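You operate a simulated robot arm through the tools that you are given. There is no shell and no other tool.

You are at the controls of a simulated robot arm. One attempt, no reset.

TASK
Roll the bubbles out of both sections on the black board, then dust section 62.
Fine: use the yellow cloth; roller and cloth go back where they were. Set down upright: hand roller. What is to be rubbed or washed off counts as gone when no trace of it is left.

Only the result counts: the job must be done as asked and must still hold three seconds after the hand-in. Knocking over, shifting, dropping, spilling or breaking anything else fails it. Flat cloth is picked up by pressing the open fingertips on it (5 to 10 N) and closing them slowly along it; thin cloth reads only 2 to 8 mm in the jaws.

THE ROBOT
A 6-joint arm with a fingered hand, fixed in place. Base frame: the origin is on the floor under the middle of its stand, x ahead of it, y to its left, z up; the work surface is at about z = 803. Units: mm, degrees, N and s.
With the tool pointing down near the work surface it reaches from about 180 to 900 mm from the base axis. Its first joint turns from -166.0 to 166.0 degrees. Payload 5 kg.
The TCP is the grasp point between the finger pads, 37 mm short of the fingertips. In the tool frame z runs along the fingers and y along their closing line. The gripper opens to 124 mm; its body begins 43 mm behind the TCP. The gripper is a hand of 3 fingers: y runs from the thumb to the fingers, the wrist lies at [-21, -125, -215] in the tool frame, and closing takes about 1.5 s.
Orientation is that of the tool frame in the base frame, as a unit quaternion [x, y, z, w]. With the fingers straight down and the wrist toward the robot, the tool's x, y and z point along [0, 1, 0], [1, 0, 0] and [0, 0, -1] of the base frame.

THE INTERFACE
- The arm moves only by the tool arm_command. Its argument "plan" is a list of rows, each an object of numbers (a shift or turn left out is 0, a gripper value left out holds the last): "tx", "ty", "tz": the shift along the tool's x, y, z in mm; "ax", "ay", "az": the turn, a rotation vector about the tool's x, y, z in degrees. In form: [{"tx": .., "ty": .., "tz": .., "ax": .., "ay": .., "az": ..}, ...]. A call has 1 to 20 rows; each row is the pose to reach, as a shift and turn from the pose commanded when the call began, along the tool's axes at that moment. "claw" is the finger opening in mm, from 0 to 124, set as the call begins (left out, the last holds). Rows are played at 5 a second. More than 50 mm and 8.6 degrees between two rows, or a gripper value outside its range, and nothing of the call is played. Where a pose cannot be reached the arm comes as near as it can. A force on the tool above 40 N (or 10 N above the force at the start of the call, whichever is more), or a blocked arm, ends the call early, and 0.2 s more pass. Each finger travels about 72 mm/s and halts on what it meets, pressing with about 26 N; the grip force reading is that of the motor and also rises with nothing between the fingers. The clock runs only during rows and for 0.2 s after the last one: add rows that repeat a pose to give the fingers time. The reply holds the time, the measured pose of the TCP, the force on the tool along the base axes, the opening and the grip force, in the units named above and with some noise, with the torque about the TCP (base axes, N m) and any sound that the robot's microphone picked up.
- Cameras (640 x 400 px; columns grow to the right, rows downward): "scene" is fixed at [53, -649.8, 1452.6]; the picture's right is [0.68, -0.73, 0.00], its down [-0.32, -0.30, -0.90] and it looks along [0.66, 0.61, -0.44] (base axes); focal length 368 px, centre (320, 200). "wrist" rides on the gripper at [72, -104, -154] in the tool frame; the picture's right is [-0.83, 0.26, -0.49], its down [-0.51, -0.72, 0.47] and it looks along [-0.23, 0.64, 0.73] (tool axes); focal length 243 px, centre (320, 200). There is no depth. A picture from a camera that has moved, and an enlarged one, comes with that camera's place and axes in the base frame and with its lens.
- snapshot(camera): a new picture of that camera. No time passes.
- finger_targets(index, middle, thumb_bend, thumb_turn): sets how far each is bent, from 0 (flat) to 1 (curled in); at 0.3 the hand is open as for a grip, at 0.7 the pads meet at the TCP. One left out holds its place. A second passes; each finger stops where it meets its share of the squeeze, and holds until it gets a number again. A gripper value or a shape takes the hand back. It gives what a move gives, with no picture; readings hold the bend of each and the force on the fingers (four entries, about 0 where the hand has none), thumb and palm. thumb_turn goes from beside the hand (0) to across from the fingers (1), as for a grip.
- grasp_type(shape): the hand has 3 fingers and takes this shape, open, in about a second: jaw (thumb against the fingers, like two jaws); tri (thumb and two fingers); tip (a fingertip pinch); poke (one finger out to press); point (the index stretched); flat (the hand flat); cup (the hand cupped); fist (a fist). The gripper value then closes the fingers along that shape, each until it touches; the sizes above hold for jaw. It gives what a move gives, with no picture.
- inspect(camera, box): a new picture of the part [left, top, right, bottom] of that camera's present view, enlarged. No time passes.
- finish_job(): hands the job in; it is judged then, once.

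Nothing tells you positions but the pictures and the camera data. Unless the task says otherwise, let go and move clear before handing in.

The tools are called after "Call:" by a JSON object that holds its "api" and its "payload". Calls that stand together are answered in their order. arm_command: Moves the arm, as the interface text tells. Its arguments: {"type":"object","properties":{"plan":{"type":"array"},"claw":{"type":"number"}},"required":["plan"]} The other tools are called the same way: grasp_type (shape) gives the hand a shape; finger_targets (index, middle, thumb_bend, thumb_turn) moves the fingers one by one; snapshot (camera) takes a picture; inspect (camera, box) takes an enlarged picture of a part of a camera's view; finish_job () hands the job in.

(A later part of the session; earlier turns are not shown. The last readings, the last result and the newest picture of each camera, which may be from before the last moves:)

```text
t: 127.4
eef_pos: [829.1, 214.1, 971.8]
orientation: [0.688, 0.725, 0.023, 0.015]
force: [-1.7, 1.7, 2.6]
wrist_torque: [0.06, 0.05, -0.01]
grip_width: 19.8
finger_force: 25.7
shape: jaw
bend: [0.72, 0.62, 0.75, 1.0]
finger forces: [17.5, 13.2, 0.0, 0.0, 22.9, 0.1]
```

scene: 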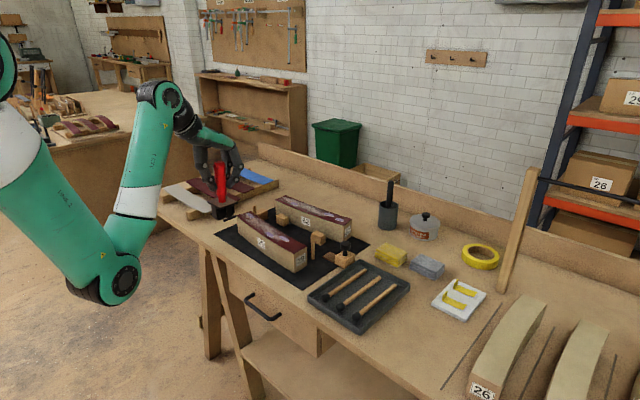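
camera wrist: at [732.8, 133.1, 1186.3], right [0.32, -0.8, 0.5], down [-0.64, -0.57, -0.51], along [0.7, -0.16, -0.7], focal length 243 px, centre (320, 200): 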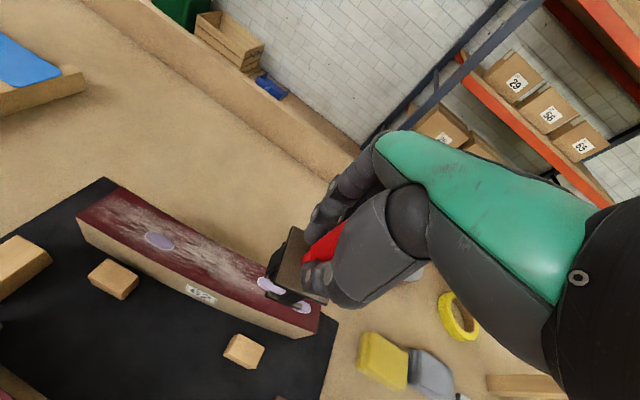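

Call:
{"api": "arm_command", "payload": {"plan": [{"tz": 1.3}, {"ty": 3, "tz": 1.6}, {"ty": 6, "tz": 1.8}, {"ty": 9, "tz": 2.0}, {"ty": 12, "tz": 2.1}, {"ty": 15, "tz": 2.3}, {"ty": 18, "tz": 2.4}, {"ty": 21, "tz": 2.6}, {"ty": 24, "tz": 2.8}, {"ty": 27, "tz": 2.9}, {"ty": 27, "tz": 2.9}]}}

Call:
{"api": "arm_command", "payload": {"plan": [{"ty": -3, "tz": 0.1}, {"ty": -6, "tz": 0.0}, {"ty": -9, "tz": -0.2}, {"ty": -12, "tz": -0.3}, {"ty": -15, "tz": -0.5}, {"ty": -18, "tz": -0.6}, {"ty": -21, "tz": -0.8}, {"ty": -24, "tz": -1.0}, {"ty": -27, "tz": -1.1}, {"ty": -27, "tz": -1.1}]}}

Call:
{"api": "arm_command", "payload": {"plan": [{"ty": 0.5, "tz": -10}, {"ty": 1.5, "tz": -30}, {"ty": 3.1, "tz": -60}, {"ty": 3.1, "tz": -60}]}}

Call:
{"api": "inspect", "payload": {"camera": "scene", "box": [230, 180, 350, 270]}}

Call:
{"api": "inspect", "payload": {"camera": "wrist", "box": [150, 180, 360, 350]}}

```text
t: 129.8
eef_pos: [853.3, 215.1, 969.5]
orientation: [0.688, 0.725, 0.024, 0.016]
force: [-1.4, 7.7, 21.5]
wrist_torque: [0.18, 0.11, -0.02]
grip_width: 20.4
finger_force: 25.6
shape: jaw
bend: [0.72, 0.62, 0.75, 1.0]
finger forces: [21.9, 13.1, 0.1, 0.0, 27.1, 0.0]
```

```text
t: 132.0
eef_pos: [826.2, 213.7, 968.5]
orientation: [0.688, 0.725, 0.022, 0.015]
force: [0.2, 7.0, 21.1]
wrist_torque: [0.15, -0.09, 0.04]
grip_width: 20.9
finger_force: 26.1
shape: jaw
bend: [0.72, 0.62, 0.75, 1.0]
finger forces: [22.6, 14.5, 0.0, 0.0, 26.5, 0.0]
```

```text
t: 133.0
eef_pos: [827.2, 215.4, 1026.3]
orientation: [0.688, 0.725, 0.023, 0.014]
force: [0.3, -0.2, -3.3]
wrist_torque: [-0.04, 0.03, 0.02]
grip_width: 19.8
finger_force: 26.3
shape: jaw
bend: [0.72, 0.62, 0.75, 1.0]
finger forces: [16.8, 13.3, 0.1, 0.0, 21.7, 0.1]
```

```text
4.44 times, centred on (290, 225) of scene
camera zoom: at [53.0, -649.8, 1452.6], right [0.68, -0.73, 0.0], down [-0.32, -0.3, -0.9], along [0.66, 0.61, -0.44], focal length 1637 px, centre (453, 89)
```

zoom: 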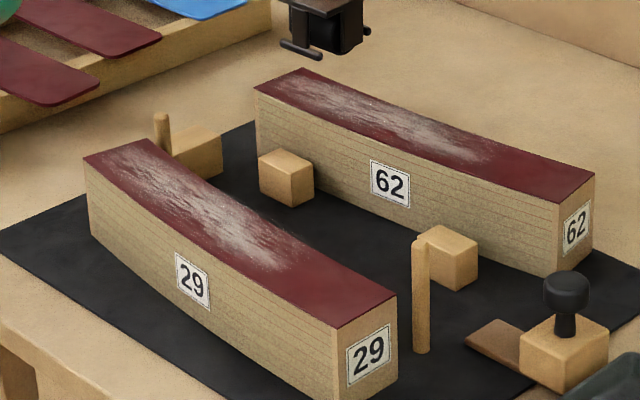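

```text
2.35 times, centred on (255, 265) of wrist
camera zoom: at [711.1, 280.0, 1176.4], right [0.28, -0.82, 0.5], down [-0.67, -0.54, -0.51], along [0.69, -0.19, -0.7], focal length 571 px, centre (473, 47)
```

zoom: 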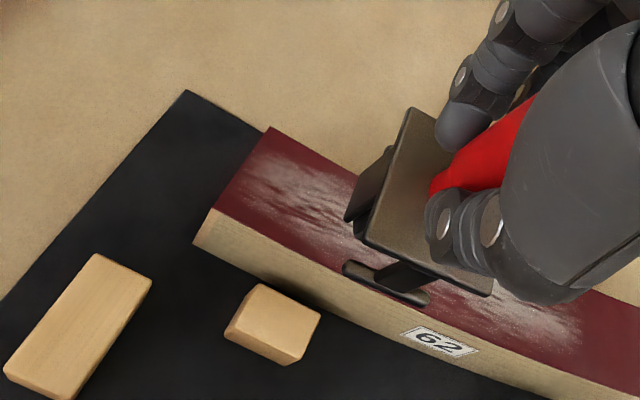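

All six bubbles are gone and neither section has moved. Now carrying the roller back to its original spot.

Call:
{"api": "arm_command", "payload": {"plan": [{"tx": -20, "ty": -6.7, "tz": -40, "az": 0.2}, {"tx": -62, "ty": -20.8, "tz": -64.4, "az": 0.4}, {"tx": -105, "ty": -35.2, "tz": -64.4, "az": 0.6}, {"tx": -148, "ty": -49.7, "tz": -64.4, "az": 0.9}, {"tx": -191, "ty": -64.1, "tz": -64.4, "az": 1.1}, {"tx": -234, "ty": -78.5, "tz": -64.4, "az": 1.3}, {"tx": -277, "ty": -93, "tz": -64.4, "az": 1.5}, {"tx": -320, "ty": -107.4, "tz": -64.4, "az": 1.7}, {"tx": -363, "ty": -121.8, "tz": -64.4, "az": 1.9}, {"tx": -406, "ty": -136.2, "tz": -64.4, "az": 2.1}, {"tx": -450, "ty": -151, "tz": -64.4, "az": 2.4}, {"tx": -494, "ty": -165.8, "tz": -64.4, "az": 2.6}, {"tx": -538, "ty": -180.5, "tz": -64.4, "az": 2.8}, {"tx": -581.4, "ty": -195.1, "tz": -64.4, "az": 3}, {"tx": -581.4, "ty": -195.1, "tz": -64.4, "az": 3}]}}

Call:
{"api": "inspect", "payload": {"camera": "scene", "box": [390, 190, 470, 330]}}

Call:
{"api": "inspect", "payload": {"camera": "scene", "box": [220, 180, 360, 280]}}

```text
refused: row 2 steps farther than a row can; nothing moved
```

```text
2.86 times, centred on (430, 260) of scene
camera zoom: at [53.0, -649.8, 1452.6], right [0.68, -0.73, 0.0], down [-0.32, -0.3, -0.9], along [0.66, 0.61, -0.44], focal length 1052 px, centre (6, 29)
```

zoom: 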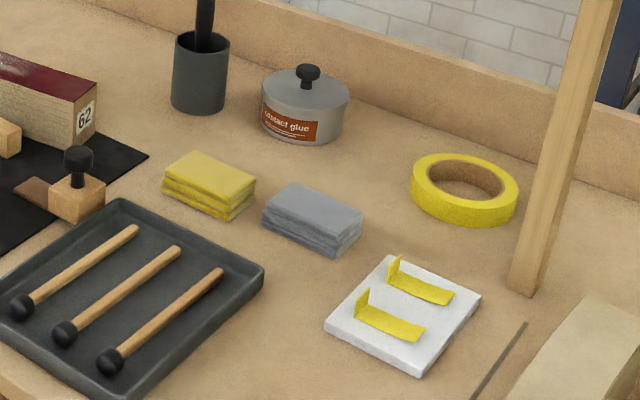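

```text
4.00 times, centred on (290, 230) of scene
camera zoom: at [53.0, -649.8, 1452.6], right [0.68, -0.73, 0.0], down [-0.32, -0.3, -0.9], along [0.66, 0.61, -0.44], focal length 1473 px, centre (440, 80)
```

zoom: 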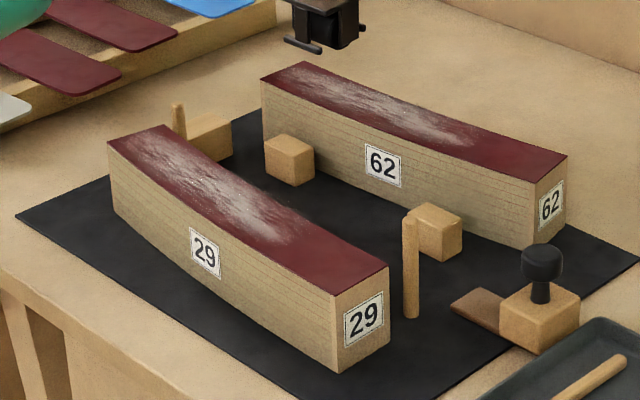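

That step was slightly too large and nothing moved; re-sending with smaller steps.

Call:
{"api": "arm_command", "payload": {"plan": [{"tz": -32}, {"tx": -20, "ty": -6.7, "tz": -64.4, "az": 0.2}, {"tx": -62, "ty": -20.8, "tz": -64.4, "az": 0.4}, {"tx": -105, "ty": -35.2, "tz": -64.4, "az": 0.6}, {"tx": -148, "ty": -49.7, "tz": -64.4, "az": 0.9}, {"tx": -191, "ty": -64.1, "tz": -64.4, "az": 1.1}, {"tx": -234, "ty": -78.5, "tz": -64.4, "az": 1.3}, {"tx": -277, "ty": -93, "tz": -64.4, "az": 1.5}, {"tx": -320, "ty": -107.4, "tz": -64.4, "az": 1.7}, {"tx": -363, "ty": -121.8, "tz": -64.4, "az": 1.9}, {"tx": -406, "ty": -136.2, "tz": -64.4, "az": 2.1}, {"tx": -450, "ty": -151, "tz": -64.4, "az": 2.4}, {"tx": -494, "ty": -165.8, "tz": -64.4, "az": 2.6}, {"tx": -538, "ty": -180.5, "tz": -64.4, "az": 2.8}, {"tx": -581.4, "ty": -195.1, "tz": -64.4, "az": 3}, {"tx": -581.4, "ty": -195.1, "tz": -64.4, "az": 3}]}}

Call:
{"api": "inspect", "payload": {"camera": "scene", "box": [390, 190, 470, 330]}}

Call:
{"api": "inspect", "payload": {"camera": "wrist", "box": [200, 180, 400, 340]}}

```text
t: 136.4
eef_pos: [658.8, -378.6, 1074.9]
orientation: [0.706, 0.707, 0.022, 0.015]
force: [0.0, -0.1, -2.9]
wrist_torque: [0.01, 0.01, 0.0]
grip_width: 19.7
finger_force: 25.9
shape: jaw
bend: [0.72, 0.62, 0.75, 1.0]
finger forces: [16.8, 13.5, 0.0, 0.0, 21.7, 0.1]
```

```text
2.86 times, centred on (430, 260) of scene
camera zoom: at [53.0, -649.8, 1452.6], right [0.68, -0.73, 0.0], down [-0.32, -0.3, -0.9], along [0.66, 0.61, -0.44], focal length 1052 px, centre (6, 29)
```

zoom: 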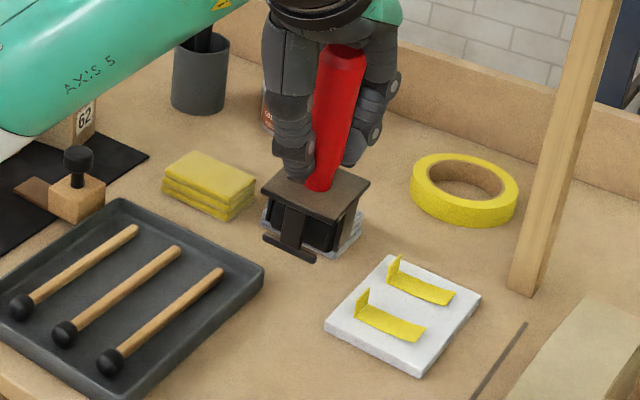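

```text
2.50 times, centred on (300, 260) of wrist
camera zoom: at [547.4, -308.5, 1224.6], right [0.24, -0.84, 0.5], down [-0.69, -0.5, -0.52], along [0.68, -0.22, -0.7], focal length 606 px, centre (370, 50)
```

zoom: 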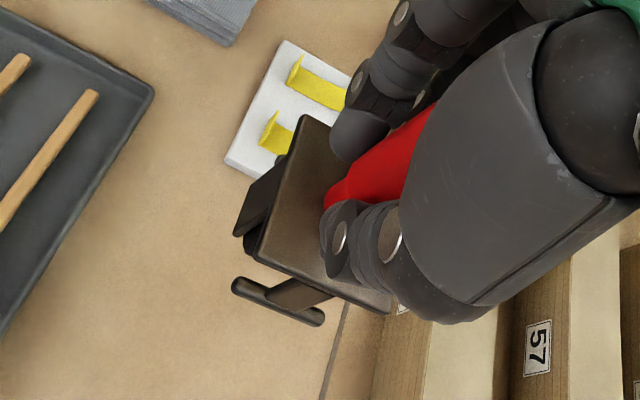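

The roller hangs nearly upright above its spot. Lowering to just above the bench with a small correction.

Call:
{"api": "arm_command", "payload": {"plan": [{"tx": 1, "ty": -2.7, "tz": 42}, {"tx": 2, "ty": -5.5, "tz": 84}, {"tx": 3, "ty": -8.2, "tz": 126}, {"tx": 3.8, "ty": -10.3, "tz": 156}, {"tx": 3.8, "ty": -11.1, "tz": 168.7}, {"tx": 3.8, "ty": -11.1, "tz": 168.7}]}}

Call:
{"api": "inspect", "payload": {"camera": "scene", "box": [390, 265, 450, 350]}}

Call:
{"api": "inspect", "payload": {"camera": "wrist", "box": [200, 180, 400, 340]}}

```text
t: 137.8
eef_pos: [659.5, -370.8, 907.9]
orientation: [0.706, 0.707, 0.023, 0.015]
force: [0.0, 0.5, -3.2]
wrist_torque: [0.03, 0.0, -0.01]
grip_width: 19.6
finger_force: 26.5
shape: jaw
bend: [0.72, 0.62, 0.75, 1.0]
finger forces: [16.2, 13.2, 0.1, 0.0, 21.6, 0.0]
```

```text
4.71 times, centred on (420, 308) of scene
camera zoom: at [53.0, -649.8, 1452.6], right [0.68, -0.73, 0.0], down [-0.32, -0.3, -0.9], along [0.66, 0.61, -0.44], focal length 1733 px, centre (-151, -306)
```

zoom: 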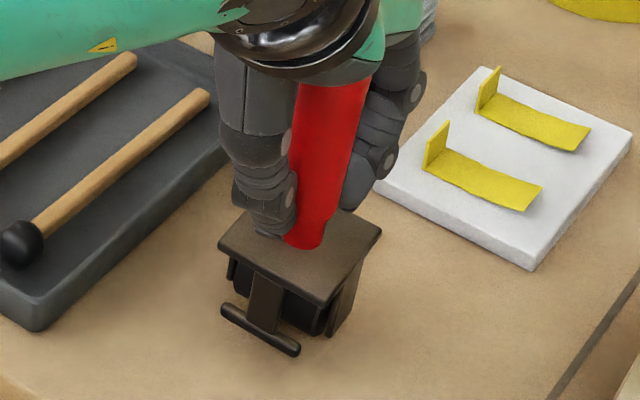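

```text
2.50 times, centred on (300, 260) of wrist
camera zoom: at [547.2, -300.4, 1057.9], right [0.24, -0.84, 0.5], down [-0.7, -0.5, -0.51], along [0.68, -0.22, -0.7], focal length 606 px, centre (370, 50)
```

zoom: 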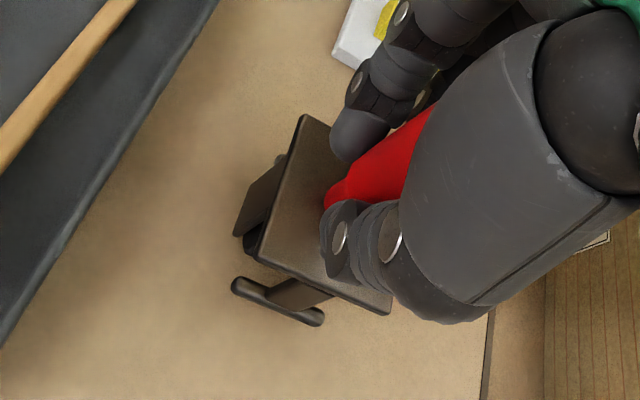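

Comparing with the very first picture, it needs about 4 mm toward -y; its tilt matches the original. Correcting and touching down.

Call:
{"api": "arm_command", "payload": {"plan": [{"tx": -4.4, "tz": 0}, {"tx": -4.4, "ty": -0.2, "tz": 4}, {"tx": -4.4, "ty": -0.3, "tz": 5.5}, {"tx": -4.4, "ty": -0.3, "tz": 5.5}]}}

Call:
{"api": "arm_command", "payload": {"plan": [{"tz": 0.7}, {"tz": 1.4}, {"tz": 1.4}]}}

```text
t: 138.8
eef_pos: [657.8, -377.0, 902.2]
orientation: [0.706, 0.707, 0.023, 0.013]
force: [-0.7, 0.3, -3.0]
wrist_torque: [0.01, -0.01, -0.01]
grip_width: 19.6
finger_force: 26.2
shape: jaw
bend: [0.72, 0.62, 0.75, 1.0]
finger forces: [16.1, 13.2, 0.0, 0.1, 21.6, 0.1]
```

```text
t: 139.6
eef_pos: [658.0, -376.3, 901.6]
orientation: [0.707, 0.707, 0.023, 0.014]
force: [0.3, 0.5, -3.3]
wrist_torque: [0.04, 0.01, 0.0]
grip_width: 19.7
finger_force: 25.4
shape: jaw
bend: [0.72, 0.62, 0.75, 1.0]
finger forces: [16.1, 13.2, 0.1, 0.0, 21.6, 0.0]
```

Call:
{"api": "arm_command", "payload": {"plan": [{"tz": 0.6}, {"tz": 1.2}, {"tz": 1.8}, {"tz": 1.8}]}}

Call:
{"api": "inspect", "payload": {"camera": "scene", "box": [390, 265, 450, 350]}}

```text
t: 140.6
eef_pos: [658.7, -376.2, 899.2]
orientation: [0.707, 0.707, 0.023, 0.015]
force: [-1.1, 3.5, 9.5]
wrist_torque: [0.18, 0.09, -0.02]
grip_width: 19.7
finger_force: 26.0
shape: jaw
bend: [0.72, 0.62, 0.75, 1.0]
finger forces: [18.5, 12.5, 0.0, 0.1, 24.2, 0.0]
```

```text
4.71 times, centred on (420, 308) of scene
camera zoom: at [53.0, -649.8, 1452.6], right [0.68, -0.73, 0.0], down [-0.32, -0.3, -0.9], along [0.66, 0.61, -0.44], focal length 1733 px, centre (-151, -306)
```

zoom: 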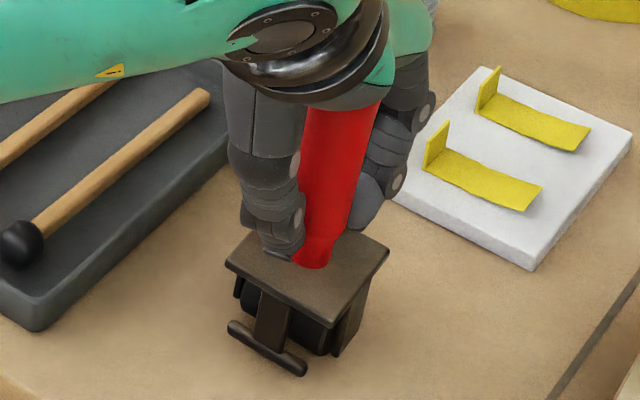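

Touching down at ~12 N; the position matches the original picture. Easing the load and opening gradually.

Call:
{"api": "arm_command", "payload": {"plan": [{"tz": -0.5}, {"tz": -1.0}, {"tz": -1.0}]}}

Call:
{"api": "arm_command", "payload": {"plan": [{"tz": 0}, {"tz": 0}], "claw": 20}}

```text
t: 141.4
eef_pos: [657.4, -376.8, 900.1]
orientation: [0.707, 0.707, 0.023, 0.014]
force: [0.2, 2.0, 3.8]
wrist_torque: [0.07, 0.0, -0.04]
grip_width: 19.8
finger_force: 25.9
shape: jaw
bend: [0.72, 0.62, 0.75, 1.0]
finger forces: [17.7, 13.0, 0.0, 0.0, 22.8, 0.0]
```

```text
t: 142.0
eef_pos: [657.8, -376.9, 899.0]
orientation: [0.706, 0.707, 0.023, 0.014]
force: [0.0, 1.4, 1.0]
wrist_torque: [0.06, 0.01, -0.01]
grip_width: 20.2
finger_force: 0.1
shape: jaw
bend: [0.73, 0.6, 0.74, 1.0]
finger forces: [0.9, 1.5, 0.0, 0.1, 1.8, 0.1]
```

The grip is nearly unloaded. Opening in small steps.

Call:
{"api": "arm_command", "payload": {"plan": [{"tz": 0}, {"tz": 0}], "claw": 22}}

Call:
{"api": "arm_command", "payload": {"plan": [{"tz": 0}, {"tz": 0}], "claw": 25}}

Call:
{"api": "arm_command", "payload": {"plan": [{"tz": 0}, {"tz": 0}], "claw": 30}}

Call:
{"api": "inspect", "payload": {"camera": "scene", "box": [390, 265, 450, 350]}}

```text
t: 142.6
eef_pos: [657.8, -376.2, 901.0]
orientation: [0.707, 0.707, 0.022, 0.015]
force: [-0.2, 1.6, -0.8]
wrist_torque: [0.04, 0.02, -0.03]
grip_width: 22.1
finger_force: 0.1
shape: jaw
bend: [0.73, 0.6, 0.74, 1.0]
finger forces: [0.3, 0.5, 0.0, 0.0, 0.8, 0.0]
```

```text
t: 143.2
eef_pos: [657.9, -376.1, 900.9]
orientation: [0.707, 0.707, 0.024, 0.015]
force: [-0.2, -0.5, 0.1]
wrist_torque: [0.02, -0.04, 0.02]
grip_width: 24.7
finger_force: 0.0
shape: jaw
bend: [0.73, 0.59, 0.74, 1.0]
finger forces: [0.2, 0.0, 0.0, 0.1, 0.3, 0.0]
```

```text
t: 143.8
eef_pos: [658.1, -376.8, 901.1]
orientation: [0.707, 0.707, 0.023, 0.015]
force: [0.0, -0.6, 0.2]
wrist_torque: [0.04, -0.02, 0.02]
grip_width: 29.6
finger_force: 0.0
shape: jaw
bend: [0.73, 0.57, 0.74, 1.0]
finger forces: [0.2, 0.0, 0.0, 0.1, 0.1, 0.1]
```

```text
4.71 times, centred on (420, 308) of scene
camera zoom: at [53.0, -649.8, 1452.6], right [0.68, -0.73, 0.0], down [-0.32, -0.3, -0.9], along [0.66, 0.61, -0.44], focal length 1733 px, centre (-151, -306)
```

zoom: 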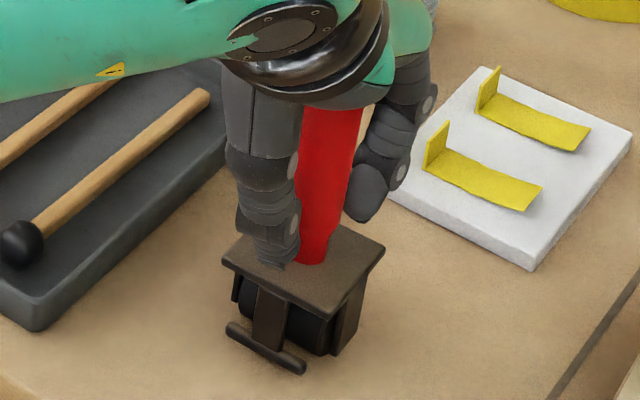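

Call:
{"api": "arm_command", "payload": {"plan": [{"tz": 0}, {"tz": 0}], "claw": 36}}

Call:
{"api": "arm_command", "payload": {"plan": [{"tz": 0}, {"tz": 0}], "claw": 44}}

Call:
{"api": "arm_command", "payload": {"plan": [{"tz": 0}, {"tz": 0}], "claw": 56}}

Call:
{"api": "arm_command", "payload": {"plan": [{"tz": 0}, {"tz": 0}], "claw": 70}}

Call:
{"api": "inspect", "payload": {"camera": "scene", "box": [390, 265, 450, 350]}}

```text
t: 144.4
eef_pos: [657.7, -377.1, 900.1]
orientation: [0.707, 0.707, 0.023, 0.014]
force: [0.1, 0.5, 0.9]
wrist_torque: [0.0, -0.03, -0.03]
grip_width: 35.8
finger_force: 0.1
shape: jaw
bend: [0.74, 0.54, 0.74, 1.0]
finger forces: [0.1, 0.0, 0.0, 0.0, 0.0, 0.0]
```

```text
t: 145.0
eef_pos: [658.3, -377.1, 900.3]
orientation: [0.707, 0.706, 0.023, 0.014]
force: [0.6, 0.2, -0.1]
wrist_torque: [-0.01, -0.02, -0.01]
grip_width: 43.3
finger_force: 0.0
shape: jaw
bend: [0.74, 0.51, 0.73, 1.0]
finger forces: [0.1, 0.1, 0.0, 0.0, 0.0, 0.1]
```

```text
t: 145.6
eef_pos: [658.9, -377.4, 900.8]
orientation: [0.707, 0.707, 0.024, 0.014]
force: [0.3, 0.2, -0.6]
wrist_torque: [0.0, -0.04, -0.01]
grip_width: 55.7
finger_force: 0.1
shape: jaw
bend: [0.74, 0.47, 0.71, 1.0]
finger forces: [0.2, 0.0, 0.0, 0.0, 0.0, 0.1]
```

```text
t: 146.2
eef_pos: [658.3, -377.1, 899.9]
orientation: [0.707, 0.707, 0.024, 0.015]
force: [0.7, -0.2, 0.3]
wrist_torque: [-0.03, 0.02, 0.01]
grip_width: 69.4
finger_force: 0.1
shape: jaw
bend: [0.74, 0.42, 0.67, 1.0]
finger forces: [0.2, 0.0, 0.0, 0.0, 0.0, 0.1]
```

```text
4.71 times, centred on (420, 308) of scene
camera zoom: at [53.0, -649.8, 1452.6], right [0.68, -0.73, 0.0], down [-0.32, -0.3, -0.9], along [0.66, 0.61, -0.44], focal length 1733 px, centre (-151, -306)
```

zoom: 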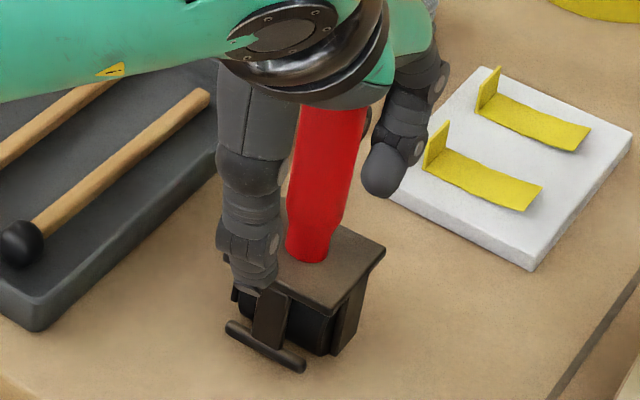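

It stands upright on its own. Opening fully, then rising vertically.

Call:
{"api": "arm_command", "payload": {"plan": [{"tz": 0}, {"tz": 0}, {"tz": 0}, {"tz": 0}], "claw": 100}}

Call:
{"api": "arm_command", "payload": {"plan": [{"tz": 0}, {"tz": 0}, {"tz": 0}], "claw": 124}}

Call:
{"api": "inspect", "payload": {"camera": "scene", "box": [390, 265, 450, 350]}}

Call:
{"api": "inspect", "payload": {"camera": "wrist", "box": [200, 180, 400, 340]}}

```text
t: 147.2
eef_pos: [658.3, -377.2, 899.6]
orientation: [0.707, 0.707, 0.022, 0.014]
force: [0.6, 0.3, 0.0]
wrist_torque: [0.01, 0.03, 0.02]
grip_width: 99.5
finger_force: 0.0
shape: jaw
bend: [0.26, 0.34, 0.5, 0.99]
finger forces: [0.3, 0.0, 0.0, 0.0, 0.0, 0.0]
```

```text
t: 148.0
eef_pos: [658.4, -376.2, 900.1]
orientation: [0.706, 0.707, 0.023, 0.014]
force: [-0.5, -0.4, -0.4]
wrist_torque: [-0.01, 0.04, 0.0]
grip_width: 123.7
finger_force: 0.2
shape: jaw
bend: [0.3, 0.3, 0.3, 0.98]
finger forces: [0.2, 0.0, 0.0, 0.0, 0.0, 0.0]
```

```text
4.71 times, centred on (420, 308) of scene
camera zoom: at [53.0, -649.8, 1452.6], right [0.68, -0.73, 0.0], down [-0.32, -0.3, -0.9], along [0.66, 0.61, -0.44], focal length 1733 px, centre (-151, -306)
```

zoom: 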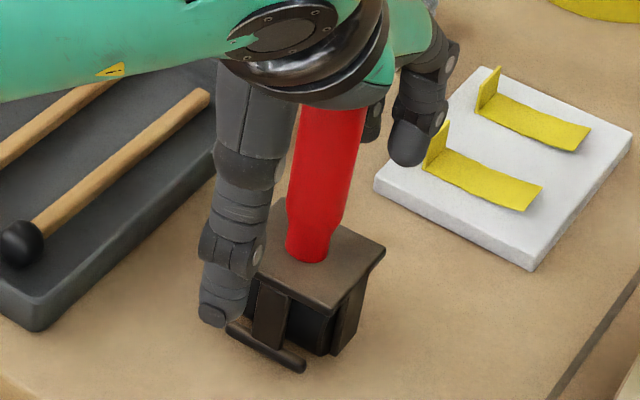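

```text
2.50 times, centred on (300, 260) of wrist
camera zoom: at [546.0, -306.3, 1050.1], right [0.24, -0.84, 0.5], down [-0.7, -0.5, -0.51], along [0.68, -0.22, -0.7], focal length 606 px, centre (370, 50)
```

zoom: 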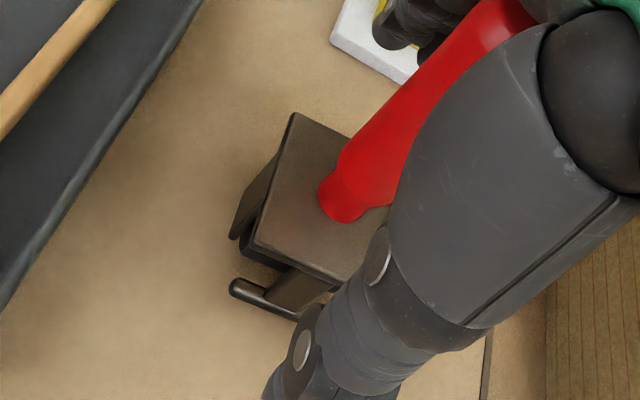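

Still upright. Rising straight up.

Call:
{"api": "arm_command", "payload": {"plan": [{"ty": 0.5, "tz": -10}, {"ty": 1.3, "tz": -25}, {"ty": 2.6, "tz": -50}, {"ty": 4.4, "tz": -85}, {"ty": 6.8, "tz": -130}, {"ty": 6.8, "tz": -130}]}}

Call:
{"api": "inspect", "payload": {"camera": "scene", "box": [390, 265, 450, 350]}}

Call:
{"api": "inspect", "payload": {"camera": "wrist", "box": [200, 200, 360, 340]}}

```text
t: 149.4
eef_pos: [657.1, -379.2, 1029.8]
orientation: [0.707, 0.707, 0.022, 0.014]
force: [0.1, 0.3, 0.4]
wrist_torque: [0.01, 0.01, 0.0]
grip_width: 123.7
finger_force: 0.1
shape: jaw
bend: [0.3, 0.3, 0.3, 0.98]
finger forces: [0.1, 0.0, 0.0, 0.0, 0.1, 0.0]
```

```text
4.71 times, centred on (420, 308) of scene
camera zoom: at [53.0, -649.8, 1452.6], right [0.68, -0.73, 0.0], down [-0.32, -0.3, -0.9], along [0.66, 0.61, -0.44], focal length 1733 px, centre (-151, -306)
```

zoom: 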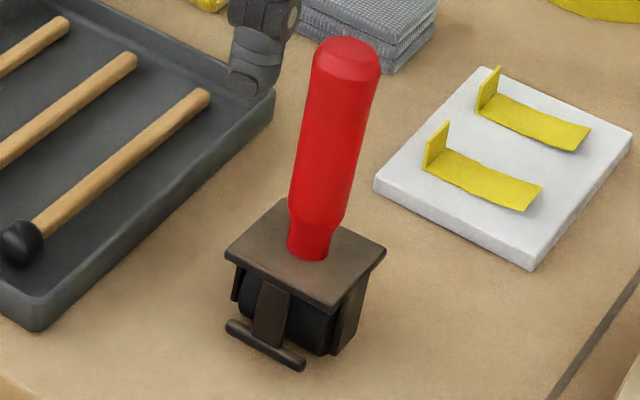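

```text
2.86 times, centred on (280, 270) of wrist
camera zoom: at [544.9, -308.1, 1179.7], right [0.24, -0.84, 0.49], down [-0.7, -0.5, -0.51], along [0.68, -0.22, -0.7], focal length 693 px, centre (434, 0)
```

zoom: 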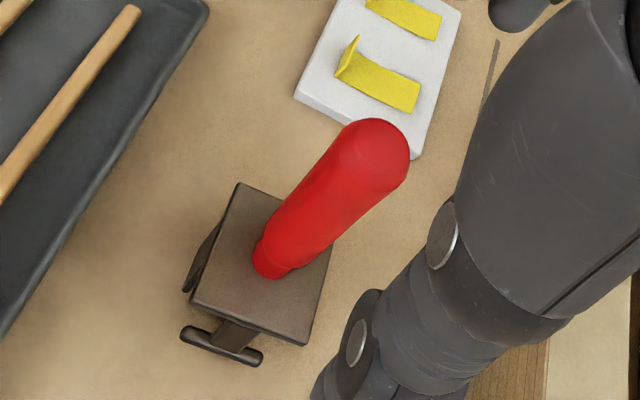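

The roller stands back on its spot (leaning a few degrees on one foot; I may straighten it later). Next is the yellow cloth at about (880,-170); I'll level the hand and go look from above.

Call:
{"api": "arm_command", "payload": {"plan": [{"tx": 30, "ty": 30, "tz": 1.6, "ax": 0.5}, {"tx": 61, "ty": 61, "tz": 3.2, "ax": 1}, {"tx": 91, "ty": 91, "tz": 4.8, "ax": 1.5}, {"tx": 122, "ty": 122, "tz": 6.3, "ax": 2}, {"tx": 152, "ty": 152, "tz": 7.9, "ax": 2.5}, {"tx": 183, "ty": 182, "tz": 9.5, "ax": 3}, {"tx": 213, "ty": 205, "tz": 11.1, "ax": 3}, {"tx": 213, "ty": 205, "tz": 60, "ax": 3}, {"tx": 213, "ty": 205, "tz": 81, "ax": 3}, {"tx": 213, "ty": 205, "tz": 81, "ax": 3}]}}

Call:
{"api": "snapshot", "payload": {"camera": "wrist"}}

Call:
{"api": "inspect", "payload": {"camera": "scene", "box": [340, 180, 480, 300]}}

```text
t: 151.6
eef_pos: [865.2, -166.6, 961.0]
orientation: [0.707, 0.708, 0.004, -0.005]
force: [0.6, 0.0, -0.4]
wrist_torque: [0.01, -0.02, 0.0]
grip_width: 123.9
finger_force: 0.1
shape: jaw
bend: [0.3, 0.3, 0.3, 0.98]
finger forces: [0.0, 0.1, 0.0, 0.0, 0.1, 0.0]
```

```text
taken
camera wrist: at [761.6, -95.6, 1116.5], right [0.26, -0.84, 0.48], down [-0.72, -0.5, -0.48], along [0.64, -0.22, -0.73], focal length 243 px, centre (320, 200)
```

wrist: 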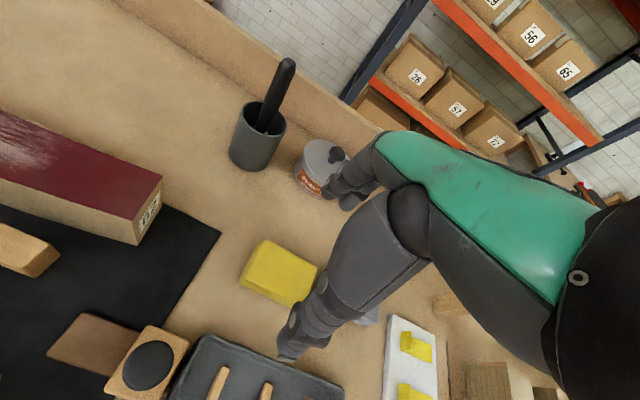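

```text
3.33 times, centred on (410, 240) of scene
camera zoom: at [53.0, -649.8, 1452.6], right [0.68, -0.73, 0.0], down [-0.32, -0.3, -0.9], along [0.66, 0.61, -0.44], focal length 1228 px, centre (20, 67)
```

zoom: 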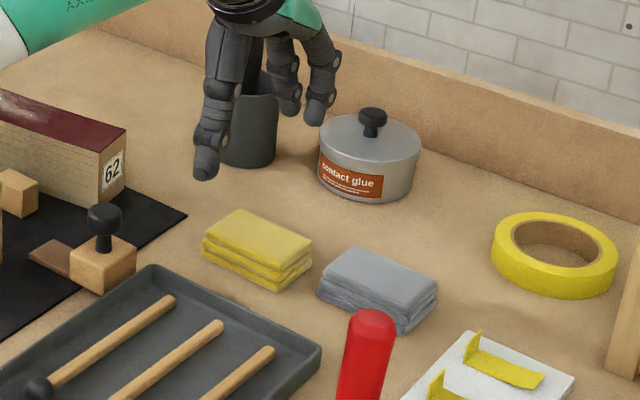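

The yellow cloth is a small folded pad below-left of the hand. Measuring it in the wrist view.

Call:
{"api": "inspect", "payload": {"camera": "wrist", "box": [200, 210, 360, 340]}}

Call:
{"api": "inspect", "payload": {"camera": "scene", "box": [370, 220, 450, 290]}}

```text
3.08 times, centred on (280, 275) of wrist
camera zoom: at [761.6, -95.6, 1116.5], right [0.26, -0.84, 0.48], down [-0.72, -0.5, -0.48], along [0.64, -0.22, -0.73], focal length 746 px, centre (443, -31)
```

zoom: 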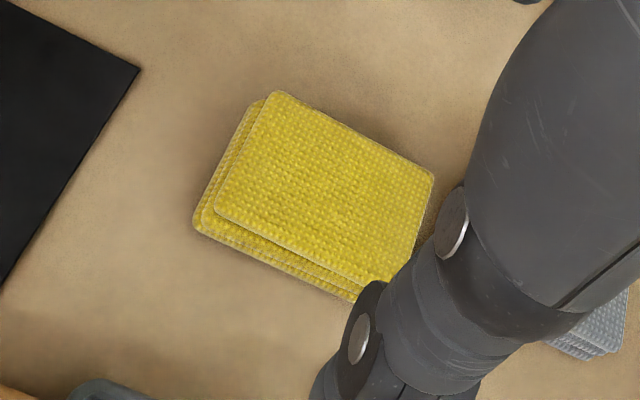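

```text
5.71 times, centred on (410, 255) of scene
camera zoom: at [53.0, -649.8, 1452.6], right [0.68, -0.73, 0.0], down [-0.32, -0.3, -0.9], along [0.66, 0.61, -0.44], focal length 2105 px, centre (-194, -114)
```

zoom: 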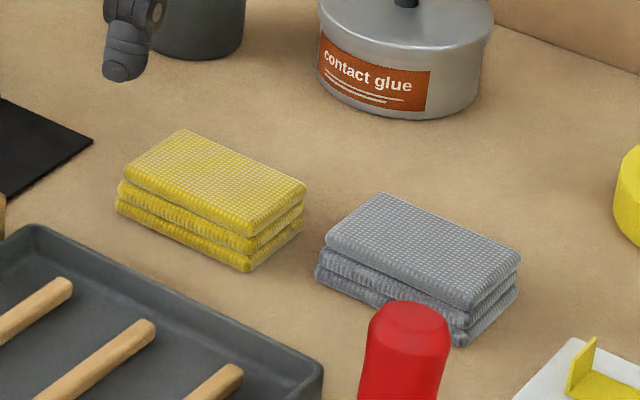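

The pad spans x 855–908, y -131…-209, top z ≈ 826, centre (882,-170), right at the edge of reach. Moving above it and checking reach.

Call:
{"api": "arm_command", "payload": {"plan": [{"tx": 0, "ty": 8, "tz": 20}, {"tx": 0, "ty": 17, "tz": 45}, {"tx": 0, "ty": 17, "tz": 70}, {"tx": 0, "ty": 17, "tz": 70}]}}

Call:
{"api": "inspect", "payload": {"camera": "scene", "box": [360, 190, 460, 290]}}

Call:
{"api": "inspect", "payload": {"camera": "wrist", "box": [200, 180, 380, 340]}}

```text
t: 152.6
eef_pos: [883.4, -165.2, 892.1]
orientation: [0.707, 0.708, 0.005, -0.004]
force: [0.1, 0.7, 0.3]
wrist_torque: [-0.02, 0.01, 0.01]
grip_width: 123.8
finger_force: 0.1
shape: jaw
bend: [0.3, 0.3, 0.3, 0.98]
finger forces: [0.0, 0.0, 0.0, 0.0, 0.0, 0.0]
```

```text
4.00 times, centred on (410, 240) of scene
camera zoom: at [53.0, -649.8, 1452.6], right [0.68, -0.73, 0.0], down [-0.32, -0.3, -0.9], along [0.66, 0.61, -0.44], focal length 1473 px, centre (-40, 40)
```

zoom: 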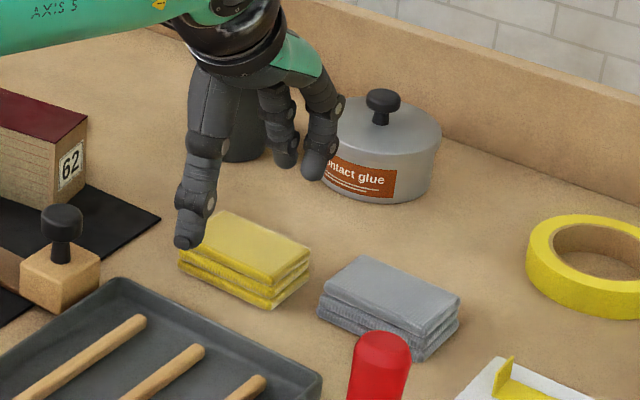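

```text
2.50 times, centred on (290, 260) of wrist
camera zoom: at [779.2, -93.4, 1047.7], right [0.26, -0.84, 0.48], down [-0.72, -0.5, -0.48], along [0.64, -0.22, -0.73], focal length 606 px, centre (395, 50)
```

zoom: 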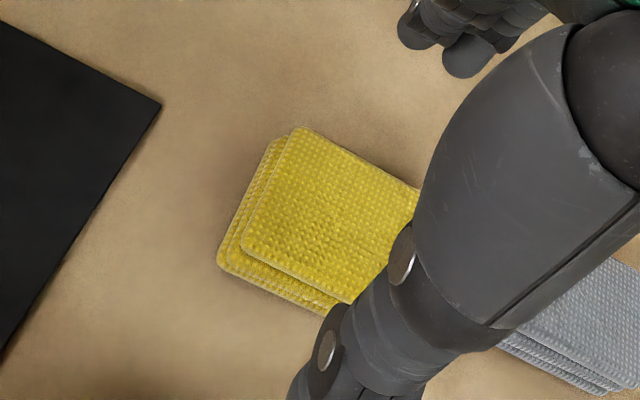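

Reach is fine. Descending so the fingertips straddle the pad about 8–9 mm above the bench.

Call:
{"api": "arm_command", "payload": {"plan": [{"tz": 15}, {"tz": 28}, {"tz": 38}, {"tz": 44}, {"tz": 44}]}}

Call:
{"api": "inspect", "payload": {"camera": "scene", "box": [360, 200, 440, 280]}}

Call:
{"api": "inspect", "payload": {"camera": "wrist", "box": [200, 160, 380, 340]}}

```text
t: 153.8
eef_pos: [884.0, -162.8, 846.6]
orientation: [0.707, 0.707, 0.004, -0.004]
force: [-1.0, 0.7, 0.4]
wrist_torque: [0.02, 0.03, 0.03]
grip_width: 123.9
finger_force: 0.0
shape: jaw
bend: [0.3, 0.3, 0.3, 0.98]
finger forces: [0.0, 0.0, 0.0, 0.0, 0.1, 0.1]
```

```text
5.00 times, centred on (400, 240) of scene
camera zoom: at [53.0, -649.8, 1452.6], right [0.68, -0.73, 0.0], down [-0.32, -0.3, -0.9], along [0.66, 0.61, -0.44], focal length 1842 px, centre (-80, 0)
```

zoom: 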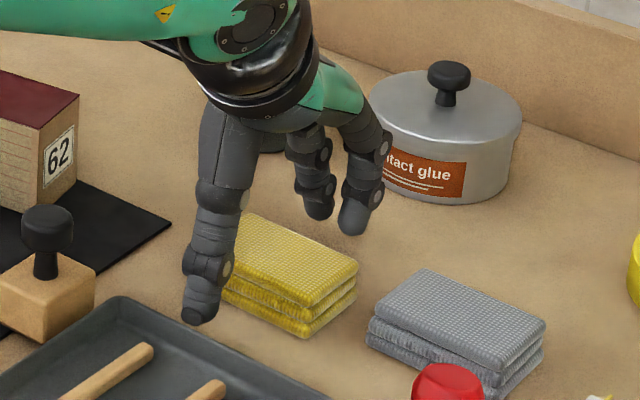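

```text
2.22 times, centred on (290, 250) of wrist
camera zoom: at [779.7, -92.4, 1003.4], right [0.26, -0.84, 0.48], down [-0.72, -0.5, -0.48], along [0.64, -0.22, -0.73], focal length 539 px, centre (387, 89)
```

zoom: 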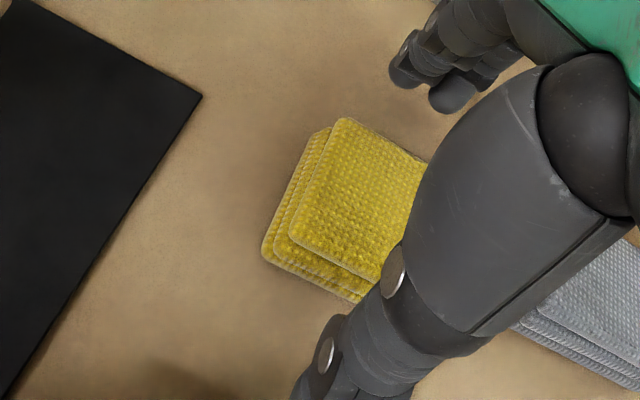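

The fingers straddle the pad with clearance to the tray. Closing step by step.

Call:
{"api": "arm_command", "payload": {"plan": [{"tz": 0}, {"tz": 0}, {"tz": 0}, {"tz": 0}], "claw": 75}}

Call:
{"api": "inspect", "payload": {"camera": "scene", "box": [360, 200, 440, 280]}}

Call:
{"api": "inspect", "payload": {"camera": "wrist", "box": [200, 160, 380, 340]}}

```text
t: 154.8
eef_pos: [883.6, -161.8, 849.1]
orientation: [0.707, 0.707, 0.004, -0.004]
force: [0.9, 0.1, -0.7]
wrist_torque: [0.0, -0.01, 0.0]
grip_width: 75.5
finger_force: 0.0
shape: jaw
bend: [0.73, 0.41, 0.64, 1.0]
finger forces: [0.0, 0.0, 0.0, 0.0, 0.0, 0.0]
```

```text
5.00 times, centred on (400, 240) of scene
camera zoom: at [53.0, -649.8, 1452.6], right [0.68, -0.73, 0.0], down [-0.32, -0.3, -0.9], along [0.66, 0.61, -0.44], focal length 1842 px, centre (-80, 0)
```

zoom: 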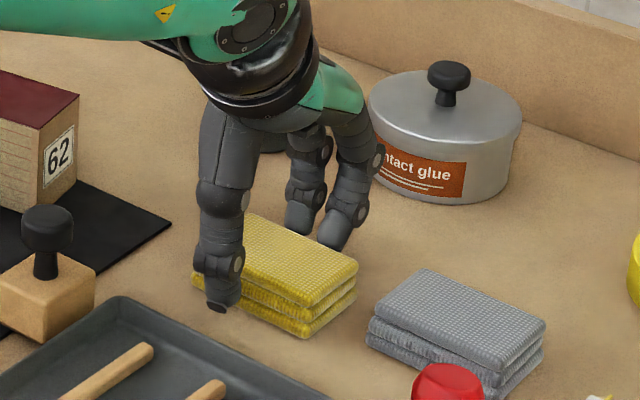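

```text
2.22 times, centred on (290, 250) of wrist
camera zoom: at [779.7, -92.4, 1003.5], right [0.26, -0.84, 0.48], down [-0.72, -0.5, -0.48], along [0.64, -0.22, -0.73], focal length 539 px, centre (387, 89)
```

zoom: 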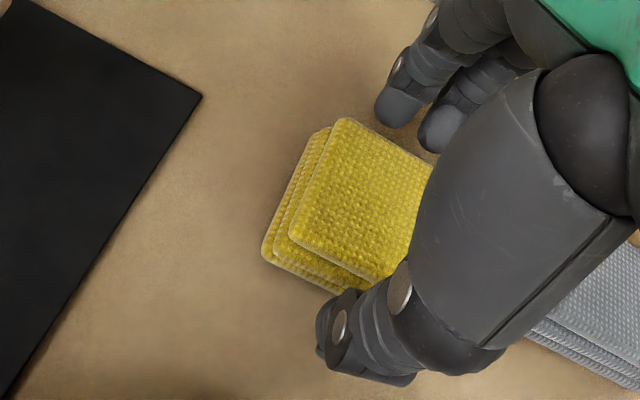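

Call:
{"api": "arm_command", "payload": {"plan": [{"tz": 0}, {"tz": 0}, {"tz": 0}, {"tz": 0}, {"tz": 0}], "claw": 40}}

Call:
{"api": "inspect", "payload": {"camera": "scene", "box": [360, 200, 440, 280]}}

Call:
{"api": "inspect", "payload": {"camera": "wrist", "box": [200, 160, 380, 340]}}

```text
t: 156.0
eef_pos: [884.0, -162.6, 848.7]
orientation: [0.707, 0.707, 0.005, -0.003]
force: [-0.6, 0.4, -0.4]
wrist_torque: [0.02, 0.02, -0.04]
grip_width: 54.3
finger_force: 25.7
shape: jaw
bend: [0.74, 0.48, 0.72, 1.0]
finger forces: [15.1, 8.3, 0.0, 0.0, 23.5, 0.0]
```

```text
5.00 times, centred on (400, 240) of scene
camera zoom: at [53.0, -649.8, 1452.6], right [0.68, -0.73, 0.0], down [-0.32, -0.3, -0.9], along [0.66, 0.61, -0.44], focal length 1842 px, centre (-80, 0)
```

zoom: 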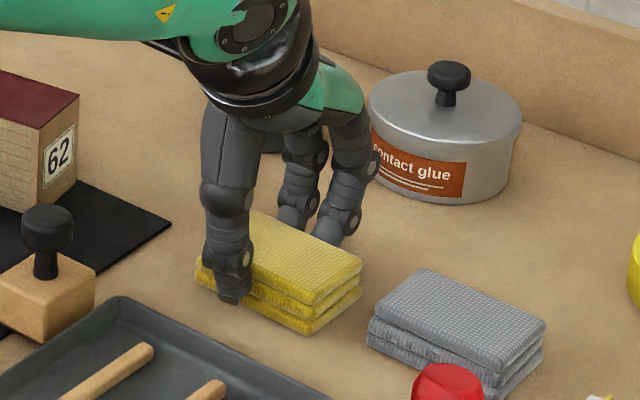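

```text
2.22 times, centred on (290, 250) of wrist
camera zoom: at [779.7, -92.4, 1003.5], right [0.26, -0.84, 0.48], down [-0.72, -0.5, -0.48], along [0.64, -0.22, -0.73], focal length 539 px, centre (387, 89)
```

zoom: 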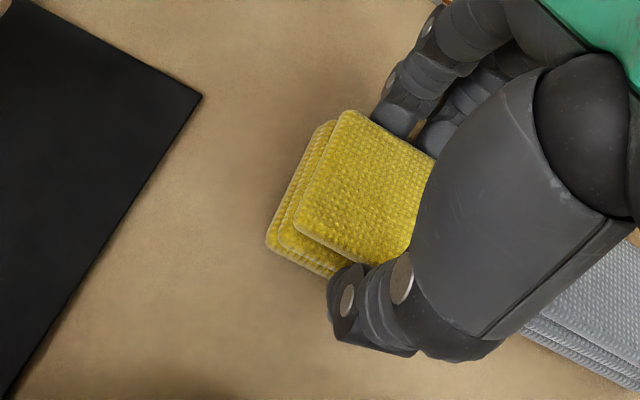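

The pad is held (54 mm, 23 N). Lifting it and carrying it over section 62.

Call:
{"api": "arm_command", "payload": {"plan": [{"tz": -6}, {"tz": -20}, {"tz": -60}, {"tz": -100}, {"tz": -136}, {"tz": -136}]}}

Call:
{"api": "inspect", "payload": {"camera": "wrist", "box": [200, 160, 380, 340]}}

Call:
{"api": "inspect", "payload": {"camera": "scene", "box": [340, 150, 440, 280]}}

```text
t: 157.4
eef_pos: [881.1, -165.2, 984.8]
orientation: [0.707, 0.707, 0.004, -0.004]
force: [0.1, 0.3, 0.2]
wrist_torque: [-0.02, 0.01, 0.0]
grip_width: 54.2
finger_force: 26.1
shape: jaw
bend: [0.74, 0.48, 0.72, 1.0]
finger forces: [15.1, 8.3, 0.1, 0.0, 23.4, 0.1]
```

```text
2.22 times, centred on (290, 250) of wrist
camera zoom: at [777.5, -95.1, 1139.8], right [0.26, -0.84, 0.48], down [-0.72, -0.5, -0.48], along [0.64, -0.22, -0.73], focal length 539 px, centre (387, 89)
```

zoom: 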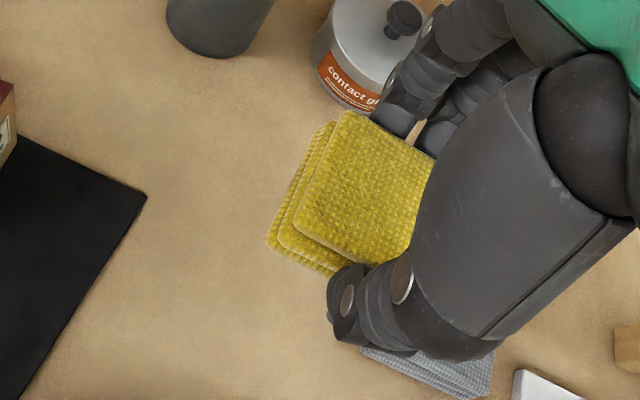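

```text
3.08 times, centred on (390, 215) of scene
camera zoom: at [53.0, -649.8, 1452.6], right [0.68, -0.73, 0.0], down [-0.32, -0.3, -0.9], along [0.66, 0.61, -0.44], focal length 1133 px, centre (105, 154)
```

zoom: 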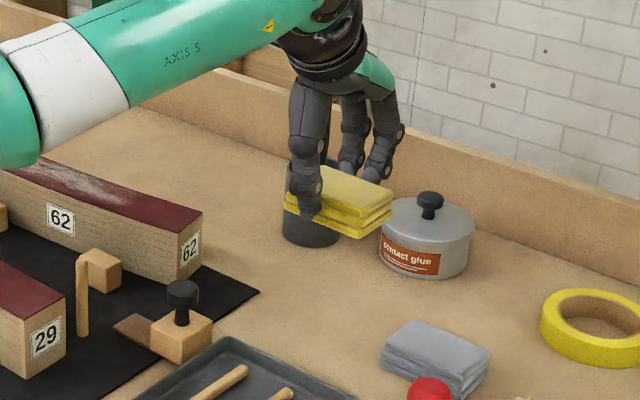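

The pad is held level. Moving over section 62.

Call:
{"api": "arm_command", "payload": {"plan": [{"tx": 37, "ty": -4, "az": -0.7}, {"tx": 74, "ty": -8, "az": -1.3}, {"tx": 111, "ty": -12, "az": -2}, {"tx": 148, "ty": -16, "az": -2.7}, {"tx": 185, "ty": -20, "az": -3.3}, {"tx": 222.6, "ty": -24, "az": -4}, {"tx": 222.6, "ty": -24, "tz": 30, "az": -4}, {"tx": 222.6, "ty": -24, "tz": 45, "az": -4}, {"tx": 222.6, "ty": -24, "tz": 45, "az": -4}]}}

Call:
{"api": "inspect", "payload": {"camera": "wrist", "box": [160, 180, 380, 350]}}

Call:
{"api": "inspect", "payload": {"camera": "scene", "box": [270, 160, 370, 250]}}

```text
t: 159.4
eef_pos: [859.0, 58.4, 943.9]
orientation: [0.682, 0.731, 0.005, -0.004]
force: [-0.1, -0.7, -1.2]
wrist_torque: [0.01, -0.03, 0.01]
grip_width: 53.9
finger_force: 26.1
shape: jaw
bend: [0.74, 0.48, 0.72, 1.0]
finger forces: [15.2, 8.4, 0.0, 0.0, 23.5, 0.0]
```

```text
2.35 times, centred on (270, 265) of wrist
camera zoom: at [750.5, 121.3, 1099.0], right [0.32, -0.82, 0.48], down [-0.68, -0.55, -0.48], along [0.66, -0.18, -0.73], focal length 571 px, centre (438, 47)
```

zoom: 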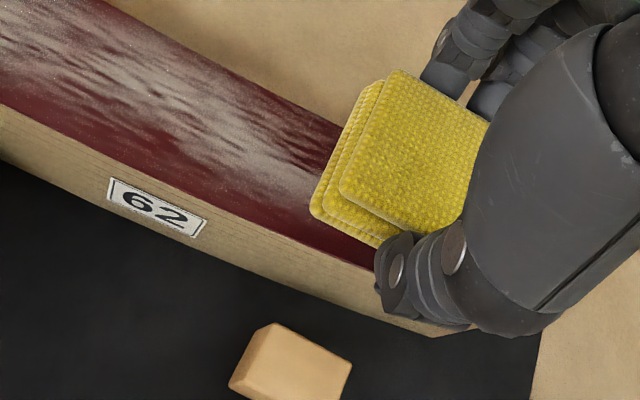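

```text
4.44 times, centred on (320, 205) of scene
camera zoom: at [53.0, -649.8, 1452.6], right [0.68, -0.73, 0.0], down [-0.32, -0.3, -0.9], along [0.66, 0.61, -0.44], focal length 1637 px, centre (320, 178)
```

zoom: 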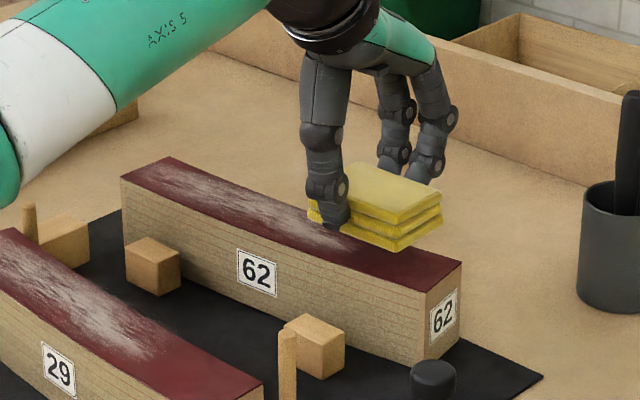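

The pad is over the section's clean near part. Lowering to light contact.

Call:
{"api": "arm_command", "payload": {"plan": [{"tz": 12}, {"tz": 19}, {"tz": 22}, {"tz": 23.5}, {"tz": 23.5}]}}

Call:
{"api": "arm_command", "payload": {"plan": [{"tz": 0.8}, {"tz": 1.6}, {"tz": 1.6}]}}

```text
t: 160.6
eef_pos: [857.5, 59.0, 919.2]
orientation: [0.682, 0.732, 0.005, -0.004]
force: [-0.5, 0.2, 0.0]
wrist_torque: [0.03, 0.0, -0.02]
grip_width: 53.8
finger_force: 25.6
shape: jaw
bend: [0.74, 0.48, 0.72, 1.0]
finger forces: [15.0, 8.3, 0.0, 0.0, 23.4, 0.0]
```

```text
t: 161.4
eef_pos: [859.8, 59.5, 919.7]
orientation: [0.683, 0.731, 0.006, -0.003]
force: [-1.8, -0.1, 7.1]
wrist_torque: [-0.01, 0.05, -0.01]
grip_width: 54.2
finger_force: 26.2
shape: jaw
bend: [0.74, 0.48, 0.72, 1.0]
finger forces: [15.4, 8.6, 0.1, 0.0, 24.7, 0.0]
```

About 7 N on the surface. Wiping along the section toward the far end, first stretch.

Call:
{"api": "arm_command", "payload": {"plan": [{"tx": 10, "ty": -0.4}, {"tx": 20, "ty": -0.8}, {"tx": 30, "ty": -1.2}, {"tx": 40, "ty": -1.5}, {"tx": 50, "ty": -1.9}, {"tx": 60, "ty": -2.1}, {"tx": 60, "ty": -2.1}]}}

Call:
{"api": "inspect", "payload": {"camera": "wrist", "box": [160, 180, 380, 350]}}

Call:
{"api": "inspect", "payload": {"camera": "scene", "box": [270, 170, 370, 250]}}

```text
t: 163.0
eef_pos: [853.7, 119.0, 918.3]
orientation: [0.682, 0.732, 0.005, -0.004]
force: [0.0, -5.2, 11.3]
wrist_torque: [-0.14, -0.06, 0.0]
grip_width: 54.0
finger_force: 26.1
shape: jaw
bend: [0.74, 0.47, 0.72, 1.0]
finger forces: [15.8, 10.4, 0.1, 0.0, 26.1, 0.0]
```

```text
2.35 times, centred on (270, 265) of wrist
camera zoom: at [743.5, 181.4, 1073.3], right [0.32, -0.82, 0.48], down [-0.68, -0.55, -0.48], along [0.66, -0.18, -0.73], focal length 571 px, centre (438, 47)
```

zoom: 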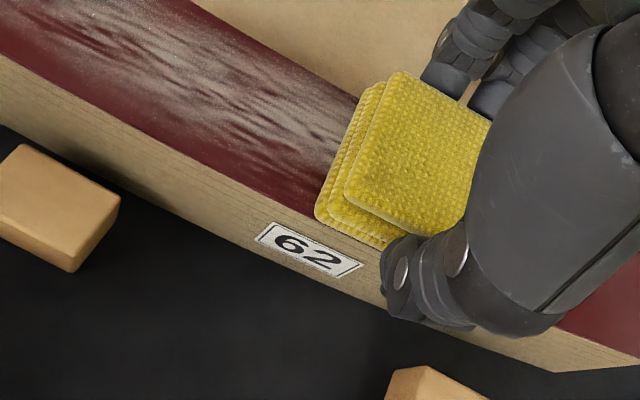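

```text
5.00 times, centred on (320, 210) of scene
camera zoom: at [53.0, -649.8, 1452.6], right [0.68, -0.73, 0.0], down [-0.32, -0.3, -0.9], along [0.66, 0.61, -0.44], focal length 1842 px, centre (320, 150)
```

zoom: 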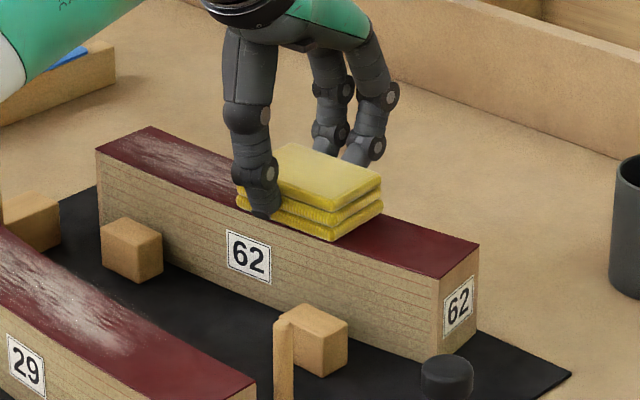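

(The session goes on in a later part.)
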